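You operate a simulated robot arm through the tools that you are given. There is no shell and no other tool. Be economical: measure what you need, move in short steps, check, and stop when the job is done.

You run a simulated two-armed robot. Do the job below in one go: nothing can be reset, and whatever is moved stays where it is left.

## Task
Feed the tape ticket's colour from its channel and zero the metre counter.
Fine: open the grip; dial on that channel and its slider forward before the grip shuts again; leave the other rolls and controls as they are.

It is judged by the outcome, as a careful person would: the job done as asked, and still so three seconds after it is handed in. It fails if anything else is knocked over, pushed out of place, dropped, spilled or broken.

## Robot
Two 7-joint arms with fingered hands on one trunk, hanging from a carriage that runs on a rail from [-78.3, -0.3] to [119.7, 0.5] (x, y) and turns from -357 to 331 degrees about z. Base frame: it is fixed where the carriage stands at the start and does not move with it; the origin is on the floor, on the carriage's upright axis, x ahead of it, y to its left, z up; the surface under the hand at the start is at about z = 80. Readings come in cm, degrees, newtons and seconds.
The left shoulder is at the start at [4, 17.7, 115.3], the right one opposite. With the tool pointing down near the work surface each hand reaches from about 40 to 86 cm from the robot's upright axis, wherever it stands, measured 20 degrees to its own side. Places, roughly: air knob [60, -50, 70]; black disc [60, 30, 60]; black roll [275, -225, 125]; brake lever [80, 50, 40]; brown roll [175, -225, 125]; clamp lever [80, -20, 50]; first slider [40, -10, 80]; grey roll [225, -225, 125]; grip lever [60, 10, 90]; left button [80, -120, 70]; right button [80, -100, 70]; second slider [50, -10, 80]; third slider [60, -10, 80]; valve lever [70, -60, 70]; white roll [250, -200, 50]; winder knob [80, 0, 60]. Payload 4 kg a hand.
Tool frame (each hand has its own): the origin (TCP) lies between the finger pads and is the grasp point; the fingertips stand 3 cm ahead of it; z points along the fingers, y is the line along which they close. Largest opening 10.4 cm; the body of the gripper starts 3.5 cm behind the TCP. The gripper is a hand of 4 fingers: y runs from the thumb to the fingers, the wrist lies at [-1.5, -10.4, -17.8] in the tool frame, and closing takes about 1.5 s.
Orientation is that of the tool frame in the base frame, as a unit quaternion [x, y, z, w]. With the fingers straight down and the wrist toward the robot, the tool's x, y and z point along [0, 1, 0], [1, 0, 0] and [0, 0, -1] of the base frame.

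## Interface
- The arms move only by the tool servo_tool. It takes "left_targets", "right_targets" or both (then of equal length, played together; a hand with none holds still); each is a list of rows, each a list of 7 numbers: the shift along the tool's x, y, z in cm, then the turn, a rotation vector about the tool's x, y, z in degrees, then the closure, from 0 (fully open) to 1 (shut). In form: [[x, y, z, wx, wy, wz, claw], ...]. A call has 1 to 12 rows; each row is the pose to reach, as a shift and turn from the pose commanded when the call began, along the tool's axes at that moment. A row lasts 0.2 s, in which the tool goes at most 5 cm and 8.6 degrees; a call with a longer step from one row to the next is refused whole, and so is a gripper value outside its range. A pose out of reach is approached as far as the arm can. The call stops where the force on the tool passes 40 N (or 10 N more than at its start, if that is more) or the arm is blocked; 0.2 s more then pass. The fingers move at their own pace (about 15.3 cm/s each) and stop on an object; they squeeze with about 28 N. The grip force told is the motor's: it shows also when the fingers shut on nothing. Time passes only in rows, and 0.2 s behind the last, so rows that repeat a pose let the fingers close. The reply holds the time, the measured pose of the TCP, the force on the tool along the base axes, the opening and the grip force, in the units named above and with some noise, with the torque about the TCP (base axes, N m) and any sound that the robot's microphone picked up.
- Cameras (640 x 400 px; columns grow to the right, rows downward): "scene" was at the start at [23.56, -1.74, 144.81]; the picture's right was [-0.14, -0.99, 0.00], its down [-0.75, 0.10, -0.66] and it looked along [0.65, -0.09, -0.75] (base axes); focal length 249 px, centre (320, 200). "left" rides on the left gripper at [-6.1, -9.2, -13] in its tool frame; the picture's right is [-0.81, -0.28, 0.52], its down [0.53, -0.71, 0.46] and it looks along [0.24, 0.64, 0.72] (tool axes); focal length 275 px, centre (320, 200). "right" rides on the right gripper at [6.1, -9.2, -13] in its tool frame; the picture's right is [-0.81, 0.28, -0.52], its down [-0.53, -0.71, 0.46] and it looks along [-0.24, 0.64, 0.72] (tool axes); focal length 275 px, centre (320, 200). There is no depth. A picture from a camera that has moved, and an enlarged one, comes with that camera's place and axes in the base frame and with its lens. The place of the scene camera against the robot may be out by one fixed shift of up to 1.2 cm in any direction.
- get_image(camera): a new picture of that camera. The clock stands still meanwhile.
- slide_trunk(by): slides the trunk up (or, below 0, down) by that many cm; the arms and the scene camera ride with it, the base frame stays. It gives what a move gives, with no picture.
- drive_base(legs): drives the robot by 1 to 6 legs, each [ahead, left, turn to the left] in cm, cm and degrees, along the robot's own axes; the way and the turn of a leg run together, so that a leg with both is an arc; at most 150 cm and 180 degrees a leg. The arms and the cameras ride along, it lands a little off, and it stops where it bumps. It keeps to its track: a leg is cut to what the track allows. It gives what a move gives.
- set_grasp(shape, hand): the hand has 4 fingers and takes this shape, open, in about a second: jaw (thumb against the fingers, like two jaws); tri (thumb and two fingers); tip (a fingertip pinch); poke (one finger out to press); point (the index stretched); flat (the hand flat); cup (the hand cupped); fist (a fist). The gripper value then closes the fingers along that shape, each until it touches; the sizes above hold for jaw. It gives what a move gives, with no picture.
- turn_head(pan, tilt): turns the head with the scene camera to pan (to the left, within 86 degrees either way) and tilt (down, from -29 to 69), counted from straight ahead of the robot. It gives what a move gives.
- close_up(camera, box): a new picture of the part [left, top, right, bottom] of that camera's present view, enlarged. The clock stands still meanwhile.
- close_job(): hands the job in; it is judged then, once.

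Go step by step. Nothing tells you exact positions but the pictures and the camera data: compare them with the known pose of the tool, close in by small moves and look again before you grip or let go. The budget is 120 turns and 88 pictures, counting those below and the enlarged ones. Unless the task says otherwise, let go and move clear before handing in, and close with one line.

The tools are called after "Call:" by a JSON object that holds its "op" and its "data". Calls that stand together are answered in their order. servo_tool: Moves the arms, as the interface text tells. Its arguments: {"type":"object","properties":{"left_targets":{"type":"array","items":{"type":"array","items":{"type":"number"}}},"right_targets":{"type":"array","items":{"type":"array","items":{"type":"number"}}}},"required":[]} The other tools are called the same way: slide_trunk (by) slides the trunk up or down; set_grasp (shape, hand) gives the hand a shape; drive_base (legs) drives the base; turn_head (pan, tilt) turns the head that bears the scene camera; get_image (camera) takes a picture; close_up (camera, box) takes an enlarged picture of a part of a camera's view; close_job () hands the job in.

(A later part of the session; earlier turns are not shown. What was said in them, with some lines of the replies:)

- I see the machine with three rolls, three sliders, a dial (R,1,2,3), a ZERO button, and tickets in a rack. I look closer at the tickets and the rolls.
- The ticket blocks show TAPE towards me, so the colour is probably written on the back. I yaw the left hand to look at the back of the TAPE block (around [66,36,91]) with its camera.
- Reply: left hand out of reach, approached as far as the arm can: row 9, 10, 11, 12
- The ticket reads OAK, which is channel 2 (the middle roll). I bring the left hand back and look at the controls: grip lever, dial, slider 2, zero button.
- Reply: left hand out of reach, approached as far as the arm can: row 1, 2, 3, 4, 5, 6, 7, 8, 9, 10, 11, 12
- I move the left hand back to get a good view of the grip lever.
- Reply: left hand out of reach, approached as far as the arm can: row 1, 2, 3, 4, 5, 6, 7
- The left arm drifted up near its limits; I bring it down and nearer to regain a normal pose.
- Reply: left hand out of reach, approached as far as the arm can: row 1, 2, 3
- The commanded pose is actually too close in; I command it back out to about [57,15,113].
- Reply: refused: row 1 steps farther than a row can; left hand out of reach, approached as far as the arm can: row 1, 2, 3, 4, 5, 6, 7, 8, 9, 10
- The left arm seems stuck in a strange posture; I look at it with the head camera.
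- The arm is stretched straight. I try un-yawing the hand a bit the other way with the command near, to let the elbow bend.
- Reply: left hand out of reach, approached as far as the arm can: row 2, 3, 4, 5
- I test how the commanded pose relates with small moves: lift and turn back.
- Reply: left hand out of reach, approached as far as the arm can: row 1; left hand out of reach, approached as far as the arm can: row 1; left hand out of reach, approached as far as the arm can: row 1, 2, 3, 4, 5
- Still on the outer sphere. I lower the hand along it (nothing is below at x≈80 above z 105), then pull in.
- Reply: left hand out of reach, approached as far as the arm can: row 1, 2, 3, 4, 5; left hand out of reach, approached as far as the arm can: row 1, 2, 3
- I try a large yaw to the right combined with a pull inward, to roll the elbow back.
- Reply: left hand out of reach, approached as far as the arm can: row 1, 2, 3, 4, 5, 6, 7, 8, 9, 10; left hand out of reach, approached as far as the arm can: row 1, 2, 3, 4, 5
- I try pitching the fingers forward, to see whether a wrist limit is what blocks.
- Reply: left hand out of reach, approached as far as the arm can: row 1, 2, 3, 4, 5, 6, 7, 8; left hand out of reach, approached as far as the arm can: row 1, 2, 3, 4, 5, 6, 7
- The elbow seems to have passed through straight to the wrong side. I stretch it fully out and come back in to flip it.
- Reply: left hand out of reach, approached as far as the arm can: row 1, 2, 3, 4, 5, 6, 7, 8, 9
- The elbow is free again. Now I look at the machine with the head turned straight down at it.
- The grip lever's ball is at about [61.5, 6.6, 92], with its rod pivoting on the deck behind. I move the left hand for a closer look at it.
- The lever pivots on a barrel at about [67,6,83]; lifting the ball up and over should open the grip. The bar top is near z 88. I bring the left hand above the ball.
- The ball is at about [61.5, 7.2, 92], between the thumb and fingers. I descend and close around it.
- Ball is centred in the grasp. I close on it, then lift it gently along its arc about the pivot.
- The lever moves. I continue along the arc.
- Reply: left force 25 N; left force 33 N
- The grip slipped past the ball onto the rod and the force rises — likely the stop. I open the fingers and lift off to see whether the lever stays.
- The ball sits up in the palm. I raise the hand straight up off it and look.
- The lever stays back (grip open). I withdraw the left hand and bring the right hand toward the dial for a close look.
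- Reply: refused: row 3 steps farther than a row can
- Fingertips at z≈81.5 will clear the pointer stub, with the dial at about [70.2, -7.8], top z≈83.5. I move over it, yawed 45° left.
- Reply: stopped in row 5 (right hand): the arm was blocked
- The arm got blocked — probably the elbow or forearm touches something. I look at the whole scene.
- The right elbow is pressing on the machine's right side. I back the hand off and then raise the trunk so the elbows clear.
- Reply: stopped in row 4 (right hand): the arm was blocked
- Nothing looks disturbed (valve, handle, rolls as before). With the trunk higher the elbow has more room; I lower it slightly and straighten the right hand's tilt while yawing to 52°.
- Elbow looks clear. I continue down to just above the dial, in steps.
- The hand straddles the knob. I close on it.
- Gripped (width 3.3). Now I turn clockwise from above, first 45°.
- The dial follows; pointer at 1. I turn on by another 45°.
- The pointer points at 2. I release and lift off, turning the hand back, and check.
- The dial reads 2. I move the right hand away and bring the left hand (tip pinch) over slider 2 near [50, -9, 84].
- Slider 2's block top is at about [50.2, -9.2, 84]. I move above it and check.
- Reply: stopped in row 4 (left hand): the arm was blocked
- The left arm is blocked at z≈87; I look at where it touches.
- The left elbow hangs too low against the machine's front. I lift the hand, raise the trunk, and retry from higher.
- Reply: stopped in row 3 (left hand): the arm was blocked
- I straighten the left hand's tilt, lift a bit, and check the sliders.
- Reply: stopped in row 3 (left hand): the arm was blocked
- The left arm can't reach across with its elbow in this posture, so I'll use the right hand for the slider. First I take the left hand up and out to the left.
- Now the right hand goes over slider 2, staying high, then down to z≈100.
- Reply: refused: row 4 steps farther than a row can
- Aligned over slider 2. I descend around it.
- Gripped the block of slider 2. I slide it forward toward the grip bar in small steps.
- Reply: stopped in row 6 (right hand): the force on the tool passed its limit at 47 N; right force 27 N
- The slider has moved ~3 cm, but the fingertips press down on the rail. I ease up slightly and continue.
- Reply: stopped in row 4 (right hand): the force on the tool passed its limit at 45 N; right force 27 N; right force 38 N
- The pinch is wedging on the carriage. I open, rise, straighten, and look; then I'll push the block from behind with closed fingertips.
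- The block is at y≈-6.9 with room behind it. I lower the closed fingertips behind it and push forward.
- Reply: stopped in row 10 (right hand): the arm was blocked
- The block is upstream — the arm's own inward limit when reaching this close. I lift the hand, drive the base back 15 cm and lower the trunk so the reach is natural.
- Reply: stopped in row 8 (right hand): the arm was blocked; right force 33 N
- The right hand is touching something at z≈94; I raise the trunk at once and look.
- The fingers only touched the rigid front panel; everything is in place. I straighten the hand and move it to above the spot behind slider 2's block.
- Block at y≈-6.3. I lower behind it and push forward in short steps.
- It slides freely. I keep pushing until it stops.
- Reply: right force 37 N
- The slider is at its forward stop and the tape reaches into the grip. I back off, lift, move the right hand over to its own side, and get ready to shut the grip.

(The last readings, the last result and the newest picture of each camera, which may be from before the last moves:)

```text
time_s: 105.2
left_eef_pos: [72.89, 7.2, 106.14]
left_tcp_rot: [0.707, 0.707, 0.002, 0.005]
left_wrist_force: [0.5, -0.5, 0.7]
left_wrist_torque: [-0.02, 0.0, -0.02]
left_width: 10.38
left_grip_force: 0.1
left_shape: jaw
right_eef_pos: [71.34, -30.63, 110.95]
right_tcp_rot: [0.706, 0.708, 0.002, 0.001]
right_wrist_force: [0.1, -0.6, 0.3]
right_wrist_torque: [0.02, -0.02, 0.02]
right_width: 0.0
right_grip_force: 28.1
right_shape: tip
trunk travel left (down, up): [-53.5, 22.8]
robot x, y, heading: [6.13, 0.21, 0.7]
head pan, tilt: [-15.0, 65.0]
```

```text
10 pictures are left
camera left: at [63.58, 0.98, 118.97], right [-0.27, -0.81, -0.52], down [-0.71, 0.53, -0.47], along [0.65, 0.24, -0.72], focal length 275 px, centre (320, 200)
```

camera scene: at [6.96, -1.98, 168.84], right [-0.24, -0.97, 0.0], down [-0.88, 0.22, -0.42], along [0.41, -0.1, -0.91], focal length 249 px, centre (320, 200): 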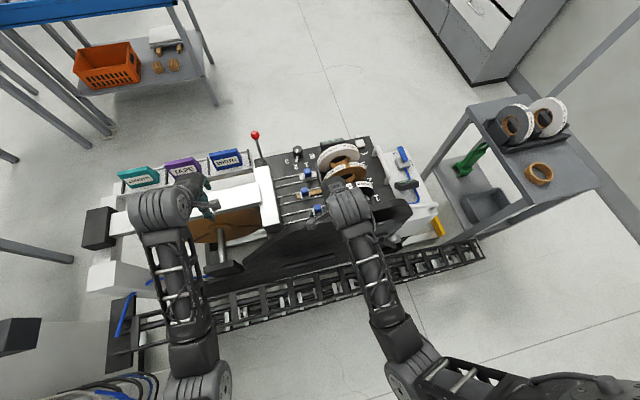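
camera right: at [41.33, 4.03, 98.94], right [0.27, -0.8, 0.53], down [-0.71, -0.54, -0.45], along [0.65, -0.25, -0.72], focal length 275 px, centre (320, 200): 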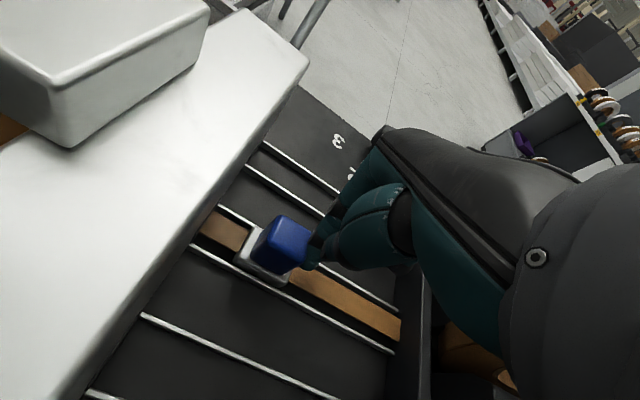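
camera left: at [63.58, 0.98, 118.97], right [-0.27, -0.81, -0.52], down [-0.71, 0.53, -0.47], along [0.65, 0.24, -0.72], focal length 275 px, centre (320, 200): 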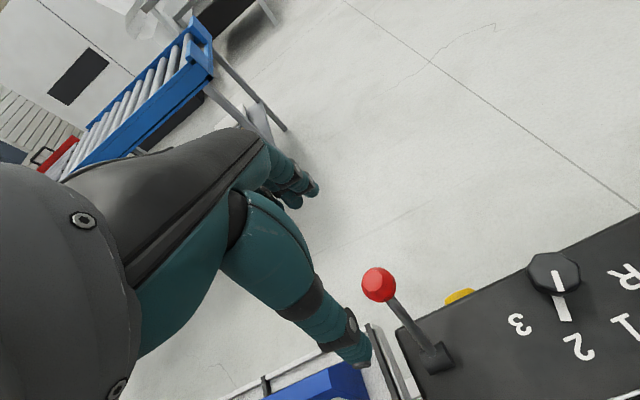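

The ball is at about [73.6, 7, 93]. I lower around it, close, and pull it back along the arc to shut the grip.

Call:
{"op": "servo_tool", "data": {"left_targets": [[-0.1, 0.2, 4, 0, 0, 0, 0], [-0.2, 0.4, 8, 0, 0, 0, 0], [-0.2, 0.5, 11, 0, 0, 0, 0], [-0.2, 0.5, 12.8, 0, 0, 0, 0], [-0.2, 0.5, 12.8, 0, 0, 0, 0.5], [-0.2, 0.5, 12.8, 0, 0, 0, 1], [-0.2, 0.5, 12.8, 0, 0, 0, 1], [-0.2, 0.5, 12.8, 0, 0, 0, 1], [-0.2, 0.5, 12.8, 0, 0, 0, 1]]}}

Call:
{"op": "servo_tool", "data": {"left_targets": [[0, -1.4, -0.8, 0, 0, 0, 1], [0, -2.9, -1.4, 0, 0, 0, 1], [0, -4.4, -1.8, 0, 0, 0, 1], [0, -5.4, -2, 0, 0, 0, 1], [0, -6.4, -2, 0, 0, 0, 1]]}}

```text
time_s: 107.2
left_eef_pos: [73.49, 6.72, 93.27]
left_tcp_rot: [0.707, 0.707, 0.001, 0.004]
left_wrist_force: [-3.0, -2.3, 0.4]
left_wrist_torque: [0.01, 0.52, 0.08]
left_width: 1.78
left_grip_force: 27.9
left_shape: jaw
right_eef_pos: [71.32, -30.55, 110.94]
right_tcp_rot: [0.706, 0.708, 0.003, 0.002]
right_wrist_force: [-0.7, 0.4, -0.3]
right_wrist_torque: [0.04, 0.02, 0.0]
right_width: 0.0
right_grip_force: 27.8
right_shape: tip
trunk travel left (down, up): [-53.5, 22.8]
robot x, y, heading: [6.25, 0.21, 1.0]
head pan, tilt: [-15.0, 65.0]
```

```text
time_s: 108.4
left_eef_pos: [66.76, 6.49, 94.84]
left_tcp_rot: [0.708, 0.706, -0.001, 0.002]
left_wrist_force: [3.2, -13.1, -33.2]
left_wrist_torque: [-0.08, -0.14, -0.1]
left_width: 1.54
left_grip_force: 27.7
left_shape: jaw
right_eef_pos: [71.15, -30.94, 110.97]
right_tcp_rot: [0.706, 0.709, 0.001, 0.001]
right_wrist_force: [0.4, 0.0, 0.3]
right_wrist_torque: [0.05, 0.01, 0.0]
right_width: 0.0
right_grip_force: 27.9
right_shape: tip
trunk travel left (down, up): [-53.5, 22.8]
robot x, y, heading: [6.05, 0.43, 0.9]
head pan, tilt: [-15.0, 65.0]
```

Call:
{"op": "servo_tool", "data": {"left_targets": [[-0.3, -0.5, 0.6, 0, 0, 0, 1], [-0.3, -2, 0.8, 0, 0, 0, 1], [-0.3, -3.5, 1.2, 0, 0, 0, 1], [-0.3, -5, 1.8, 0, 0, 0, 1], [-0.3, -6, 2.4, 0, 0, 0, 1], [-0.3, -6.6, 2.9, 0, 0, 0, 1]]}}

Call:
{"op": "get_image", "data": {"camera": "left"}}

```text
time_s: 109.8
left_eef_pos: [61.08, 6.29, 92.93]
left_tcp_rot: [0.707, 0.707, 0.005, 0.012]
left_wrist_force: [11.7, -5.9, 13.3]
left_wrist_torque: [0.13, -0.96, -0.17]
left_width: 1.92
left_grip_force: 28.2
left_shape: jaw
right_eef_pos: [71.59, -30.64, 111.27]
right_tcp_rot: [0.705, 0.709, 0.003, 0.004]
right_wrist_force: [-0.8, -0.4, -0.4]
right_wrist_torque: [0.0, -0.01, -0.04]
right_width: 0.0
right_grip_force: 27.4
right_shape: tip
trunk travel left (down, up): [-53.5, 22.8]
robot x, y, heading: [5.98, 0.07, 0.8]
head pan, tilt: [-15.0, 65.0]
```

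```text
9 pictures are left
camera left: at [51.67, 0.21, 105.7], right [-0.26, -0.81, -0.52], down [-0.7, 0.53, -0.48], along [0.66, 0.24, -0.71], focal length 275 px, centre (320, 200)
```

left: 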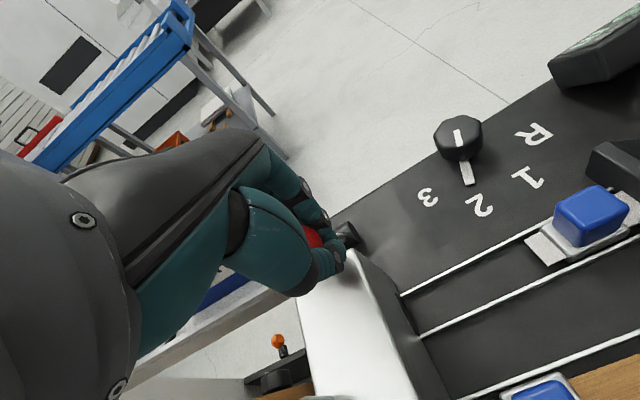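

The lever is back against its shut stop. I release it and lift the left hand away.

Call:
{"op": "servo_tool", "data": {"left_targets": [[0, 0, 0, 0, 0, 0, 0.6], [0, 0, 0, 0, 0, 0, 0.2], [0, 0, 0, 0, 0, 0, 0], [0, 0.3, -3, 0, 0, 0, 0], [0, 0.3, -7, 0, 0, 0, 0], [0, 0.3, -11, 0, 0, 0, 0], [0, 0.3, -15, 0, 0, 0, 0], [4, 0.3, -17, 0, 0, 0, 0], [8, 0.3, -18, 0, 0, 0, 0], [12, 0.3, -18, 0, 0, 0, 0]]}}

Call:
{"op": "set_grasp", "data": {"hand": "right", "shape": "poke"}}

Call:
{"op": "get_image", "data": {"camera": "right"}}

```text
time_s: 112.0
left_eef_pos: [60.68, 18.74, 110.46]
left_tcp_rot: [0.706, 0.708, 0.002, 0.006]
left_wrist_force: [-0.4, 0.6, 0.5]
left_wrist_torque: [0.01, 0.04, 0.0]
left_width: 10.36
left_grip_force: 0.0
left_shape: jaw
right_eef_pos: [71.27, -30.53, 111.04]
right_tcp_rot: [0.705, 0.709, 0.002, 0.002]
right_wrist_force: [-0.8, 0.2, 0.3]
right_wrist_torque: [-0.03, -0.01, 0.02]
right_width: 0.02
right_grip_force: 28.1
right_shape: tip
trunk travel left (down, up): [-53.5, 22.8]
robot x, y, heading: [5.96, 0.21, 0.6]
head pan, tilt: [-15.0, 65.0]
```

```text
time_s: 112.9
left_eef_pos: [60.75, 18.72, 110.34]
left_tcp_rot: [0.708, 0.706, 0.003, 0.005]
left_wrist_force: [0.0, -0.4, -0.2]
left_wrist_torque: [0.0, 0.01, -0.04]
left_width: 10.37
left_grip_force: 0.0
left_shape: jaw
right_eef_pos: [71.33, -30.54, 111.03]
right_tcp_rot: [0.706, 0.708, 0.003, 0.001]
right_wrist_force: [0.3, -0.4, 0.6]
right_wrist_torque: [0.01, -0.02, 0.0]
right_width: 0.0
right_grip_force: 0.0
right_shape: poke
trunk travel left (down, up): [-53.5, 22.8]
robot x, y, heading: [5.95, -0.13, 0.9]
head pan, tilt: [-15.0, 65.0]
```

```text
8 pictures are left
camera right: at [62.01, -24.56, 124.03], right [0.28, -0.81, 0.52], down [-0.71, -0.54, -0.46], along [0.65, -0.24, -0.72], focal length 275 px, centre (320, 200)
```

right: 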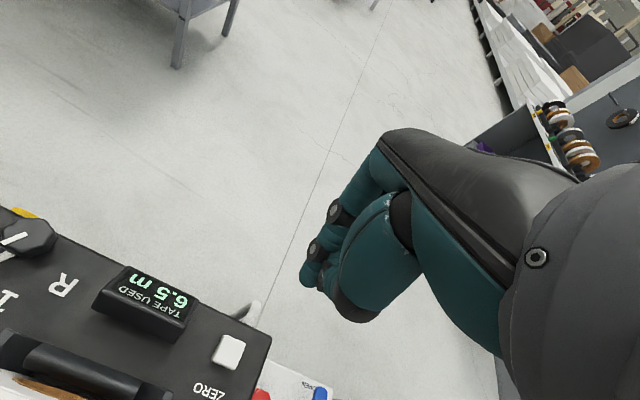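

Counter still 6.5 m. The ZERO button is at about [68.2, -34.5, 81]. I bring the poking finger over it.

Call:
{"op": "servo_tool", "data": {"right_targets": [[-1.5, -1, 3, 0, 0, 0, 0], [-3.2, -2.1, 7, 0, 0, 0, 0], [-3.2, -2.1, 11, 0, 0, 0, 0], [-3.2, -2.1, 15, 0, 0, 0, 0], [-3.2, -2.1, 18, 0, 0, 0, 0]]}}

Call:
{"op": "get_image", "data": {"camera": "right"}}

```text
time_s: 114.1
left_eef_pos: [60.69, 18.82, 110.36]
left_tcp_rot: [0.708, 0.707, 0.003, 0.005]
left_wrist_force: [-1.1, 0.7, 0.2]
left_wrist_torque: [-0.02, 0.01, 0.02]
left_width: 10.38
left_grip_force: 0.0
left_shape: jaw
right_eef_pos: [69.35, -33.84, 92.84]
right_tcp_rot: [0.706, 0.709, 0.003, 0.003]
right_wrist_force: [-0.3, 0.4, 0.5]
right_wrist_torque: [0.0, -0.01, -0.01]
right_width: 0.01
right_grip_force: 0.0
right_shape: poke
trunk travel left (down, up): [-53.5, 22.8]
robot x, y, heading: [6.21, -0.27, 0.7]
head pan, tilt: [-15.0, 65.0]
```

```text
7 pictures are left
camera right: at [60.12, -27.71, 105.93], right [0.27, -0.81, 0.52], down [-0.71, -0.54, -0.46], along [0.65, -0.24, -0.72], focal length 275 px, centre (320, 200)
```

right: 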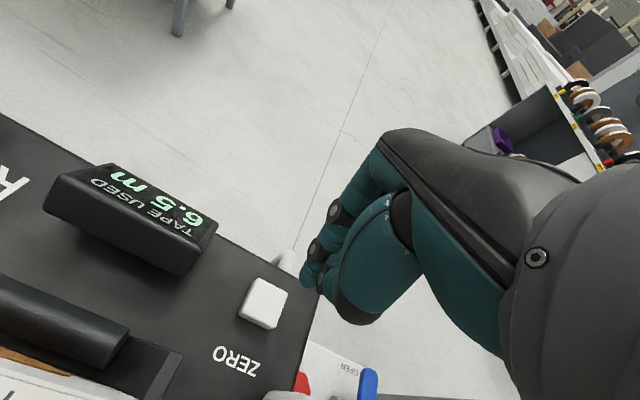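

The fingertip is about over the button. I lower toward it.

Call:
{"op": "servo_tool", "data": {"right_targets": [[0.1, 0.2, 2, 0, 0, 0, 0], [0.1, 0.2, 4, 0, 0, 0, 0], [0.1, 0.2, 5.5, 0, 0, 0, 0]]}}

Call:
{"op": "close_up", "data": {"camera": "right", "box": [160, 140, 400, 340]}}

```text
time_s: 114.9
left_eef_pos: [60.54, 18.65, 110.43]
left_tcp_rot: [0.707, 0.708, 0.003, 0.005]
left_wrist_force: [-0.5, -0.5, 0.0]
left_wrist_torque: [0.0, 0.0, 0.0]
left_width: 10.36
left_grip_force: 0.0
left_shape: jaw
right_eef_pos: [69.58, -33.85, 87.46]
right_tcp_rot: [0.705, 0.709, 0.003, 0.003]
right_wrist_force: [0.5, 0.6, -0.1]
right_wrist_torque: [-0.01, -0.02, 0.0]
right_width: 0.0
right_grip_force: 0.0
right_shape: poke
trunk travel left (down, up): [-53.5, 22.8]
robot x, y, heading: [6.18, -0.02, 0.9]
head pan, tilt: [-15.0, 65.0]
```

```text
2.00 times, centred on (280, 240) of right
camera zoom: at [60.3, -27.72, 100.52], right [0.28, -0.81, 0.52], down [-0.71, -0.54, -0.46], along [0.65, -0.24, -0.72], focal length 551 px, centre (400, 120)
```

zoom: 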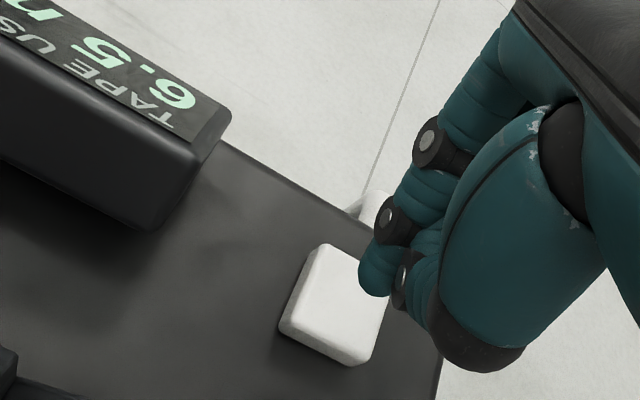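

The tip will land on the button's centre. I press down gently.

Call:
{"op": "servo_tool", "data": {"right_targets": [[0, 0, 1, 0, 0, 0, 0], [0, 0, 1.6, 0, 0, 0, 0], [0, 0, 2.1, 0, 0, 0, 0], [0, 0, 2.5, 0, 0, 0, 0], [0, 0, 2.9, 0, 0, 0, 0]]}}

```text
time_s: 116.1
left_eef_pos: [60.6, 18.68, 110.43]
left_tcp_rot: [0.707, 0.707, 0.002, 0.005]
left_wrist_force: [0.3, 0.1, -0.4]
left_wrist_torque: [0.02, 0.01, 0.0]
left_width: 10.37
left_grip_force: 0.0
left_shape: jaw
right_eef_pos: [69.67, -33.64, 84.55]
right_tcp_rot: [0.705, 0.709, 0.001, 0.002]
right_wrist_force: [-0.1, -0.1, -1.0]
right_wrist_torque: [-0.01, -0.01, -0.02]
right_width: 0.0
right_grip_force: 0.0
right_shape: poke
trunk travel left (down, up): [-53.5, 22.8]
robot x, y, heading: [5.95, 0.2, 0.7]
head pan, tilt: [-15.0, 65.0]
```

Call:
{"op": "servo_tool", "data": {"right_targets": [[0, 0, 0.4, 0, 0, 0, 0], [0, 0, 0.8, 0, 0, 0, 0], [0, 0, 1.2, 0, 0, 0, 0], [0, 0, 1.6, 0, 0, 0, 0]]}}

Call:
{"op": "close_up", "data": {"camera": "right", "box": [160, 140, 400, 340]}}

```text
time_s: 117.1
left_eef_pos: [60.62, 18.67, 110.42]
left_tcp_rot: [0.707, 0.707, 0.002, 0.005]
left_wrist_force: [-0.2, -0.2, 0.0]
left_wrist_torque: [-0.02, -0.01, -0.01]
left_width: 10.39
left_grip_force: 0.1
left_shape: jaw
right_eef_pos: [69.71, -33.61, 83.24]
right_tcp_rot: [0.706, 0.708, 0.003, 0.002]
right_wrist_force: [-0.3, -0.3, 2.3]
right_wrist_torque: [0.01, 0.07, 0.01]
right_width: 0.03
right_grip_force: 0.0
right_shape: poke
trunk travel left (down, up): [-53.5, 22.8]
robot x, y, heading: [5.99, 0.07, 0.9]
head pan, tilt: [-15.0, 65.0]
heard: click
```

```text
2.00 times, centred on (280, 240) of right
camera zoom: at [60.37, -27.62, 96.18], right [0.28, -0.81, 0.52], down [-0.71, -0.54, -0.46], along [0.65, -0.24, -0.72], focal length 551 px, centre (400, 120)
```

zoom: 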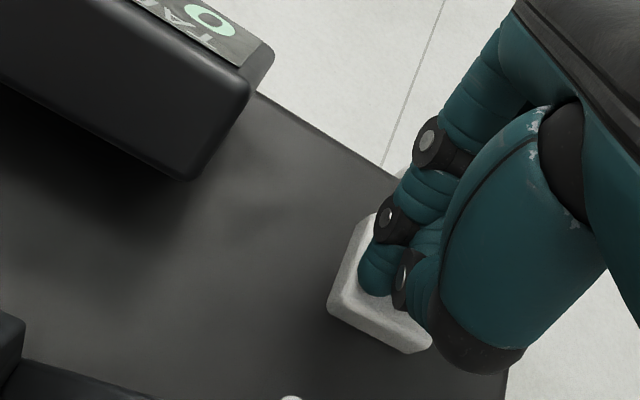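

A click was heard and the display shows a 0. I lift the hand clear and check the display and the whole machine.

Call:
{"op": "servo_tool", "data": {"right_targets": [[0, 0, -3, 0, 0, 0, 0], [0, 0, -7, 0, 0, 0, 0], [0, 0, -11, 0, 0, 0, 0], [0, 0, -15, 0, 0, 0, 0], [0, 0, -19, 0, 0, 0, 0], [0, 0, -23, 0, 0, 0, 0], [-2, 0, -27, 0, 0, 0, 0]]}}

Call:
{"op": "get_image", "data": {"camera": "right"}}

Call:
{"op": "close_up", "data": {"camera": "scene", "box": [180, 130, 460, 305]}}

```text
time_s: 118.7
left_eef_pos: [60.53, 18.51, 110.48]
left_tcp_rot: [0.708, 0.707, 0.003, 0.006]
left_wrist_force: [-0.2, -0.1, 0.8]
left_wrist_torque: [0.0, -0.01, -0.01]
left_width: 10.37
left_grip_force: 0.1
left_shape: jaw
right_eef_pos: [69.46, -35.69, 110.23]
right_tcp_rot: [0.705, 0.709, 0.001, 0.002]
right_wrist_force: [-0.7, 1.1, 0.6]
right_wrist_torque: [0.03, -0.02, 0.02]
right_width: 0.01
right_grip_force: 0.0
right_shape: poke
trunk travel left (down, up): [-53.5, 22.8]
robot x, y, heading: [6.02, 0.03, 0.9]
head pan, tilt: [-15.0, 65.0]
```

```text
4 pictures are left
camera right: at [60.06, -29.58, 123.18], right [0.28, -0.81, 0.52], down [-0.71, -0.54, -0.46], along [0.65, -0.24, -0.72], focal length 275 px, centre (320, 200)
```

right: 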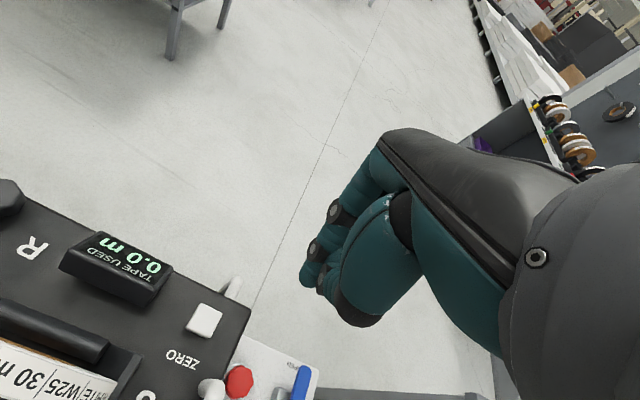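

```text
2.29 times, centred on (320, 218) of scene
camera zoom: at [27.72, -1.93, 168.85], right [-0.25, -0.97, 0.0], down [-0.88, 0.22, -0.42], along [0.41, -0.1, -0.91], focal length 569 px, centre (320, 160)
```

zoom: 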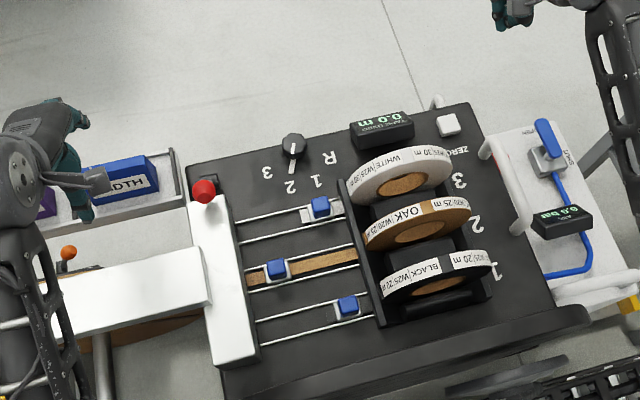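

The counter reads 0.0 m, the dial is on 2 (OAK), slider 2 is forward with its tape under the shut grip, and the other sliders, rolls and controls look unchanged. Both hands are clear, so I hand it in.

Call:
{"op": "close_job", "data": {}}

```text
The job is handed in.
```

The OAK tape (channel 2) is fed under the shut grip and the metre counter reads 0.0 m. The arms bumped the machine a few times on the way, but the last picture shows nothing else moved.
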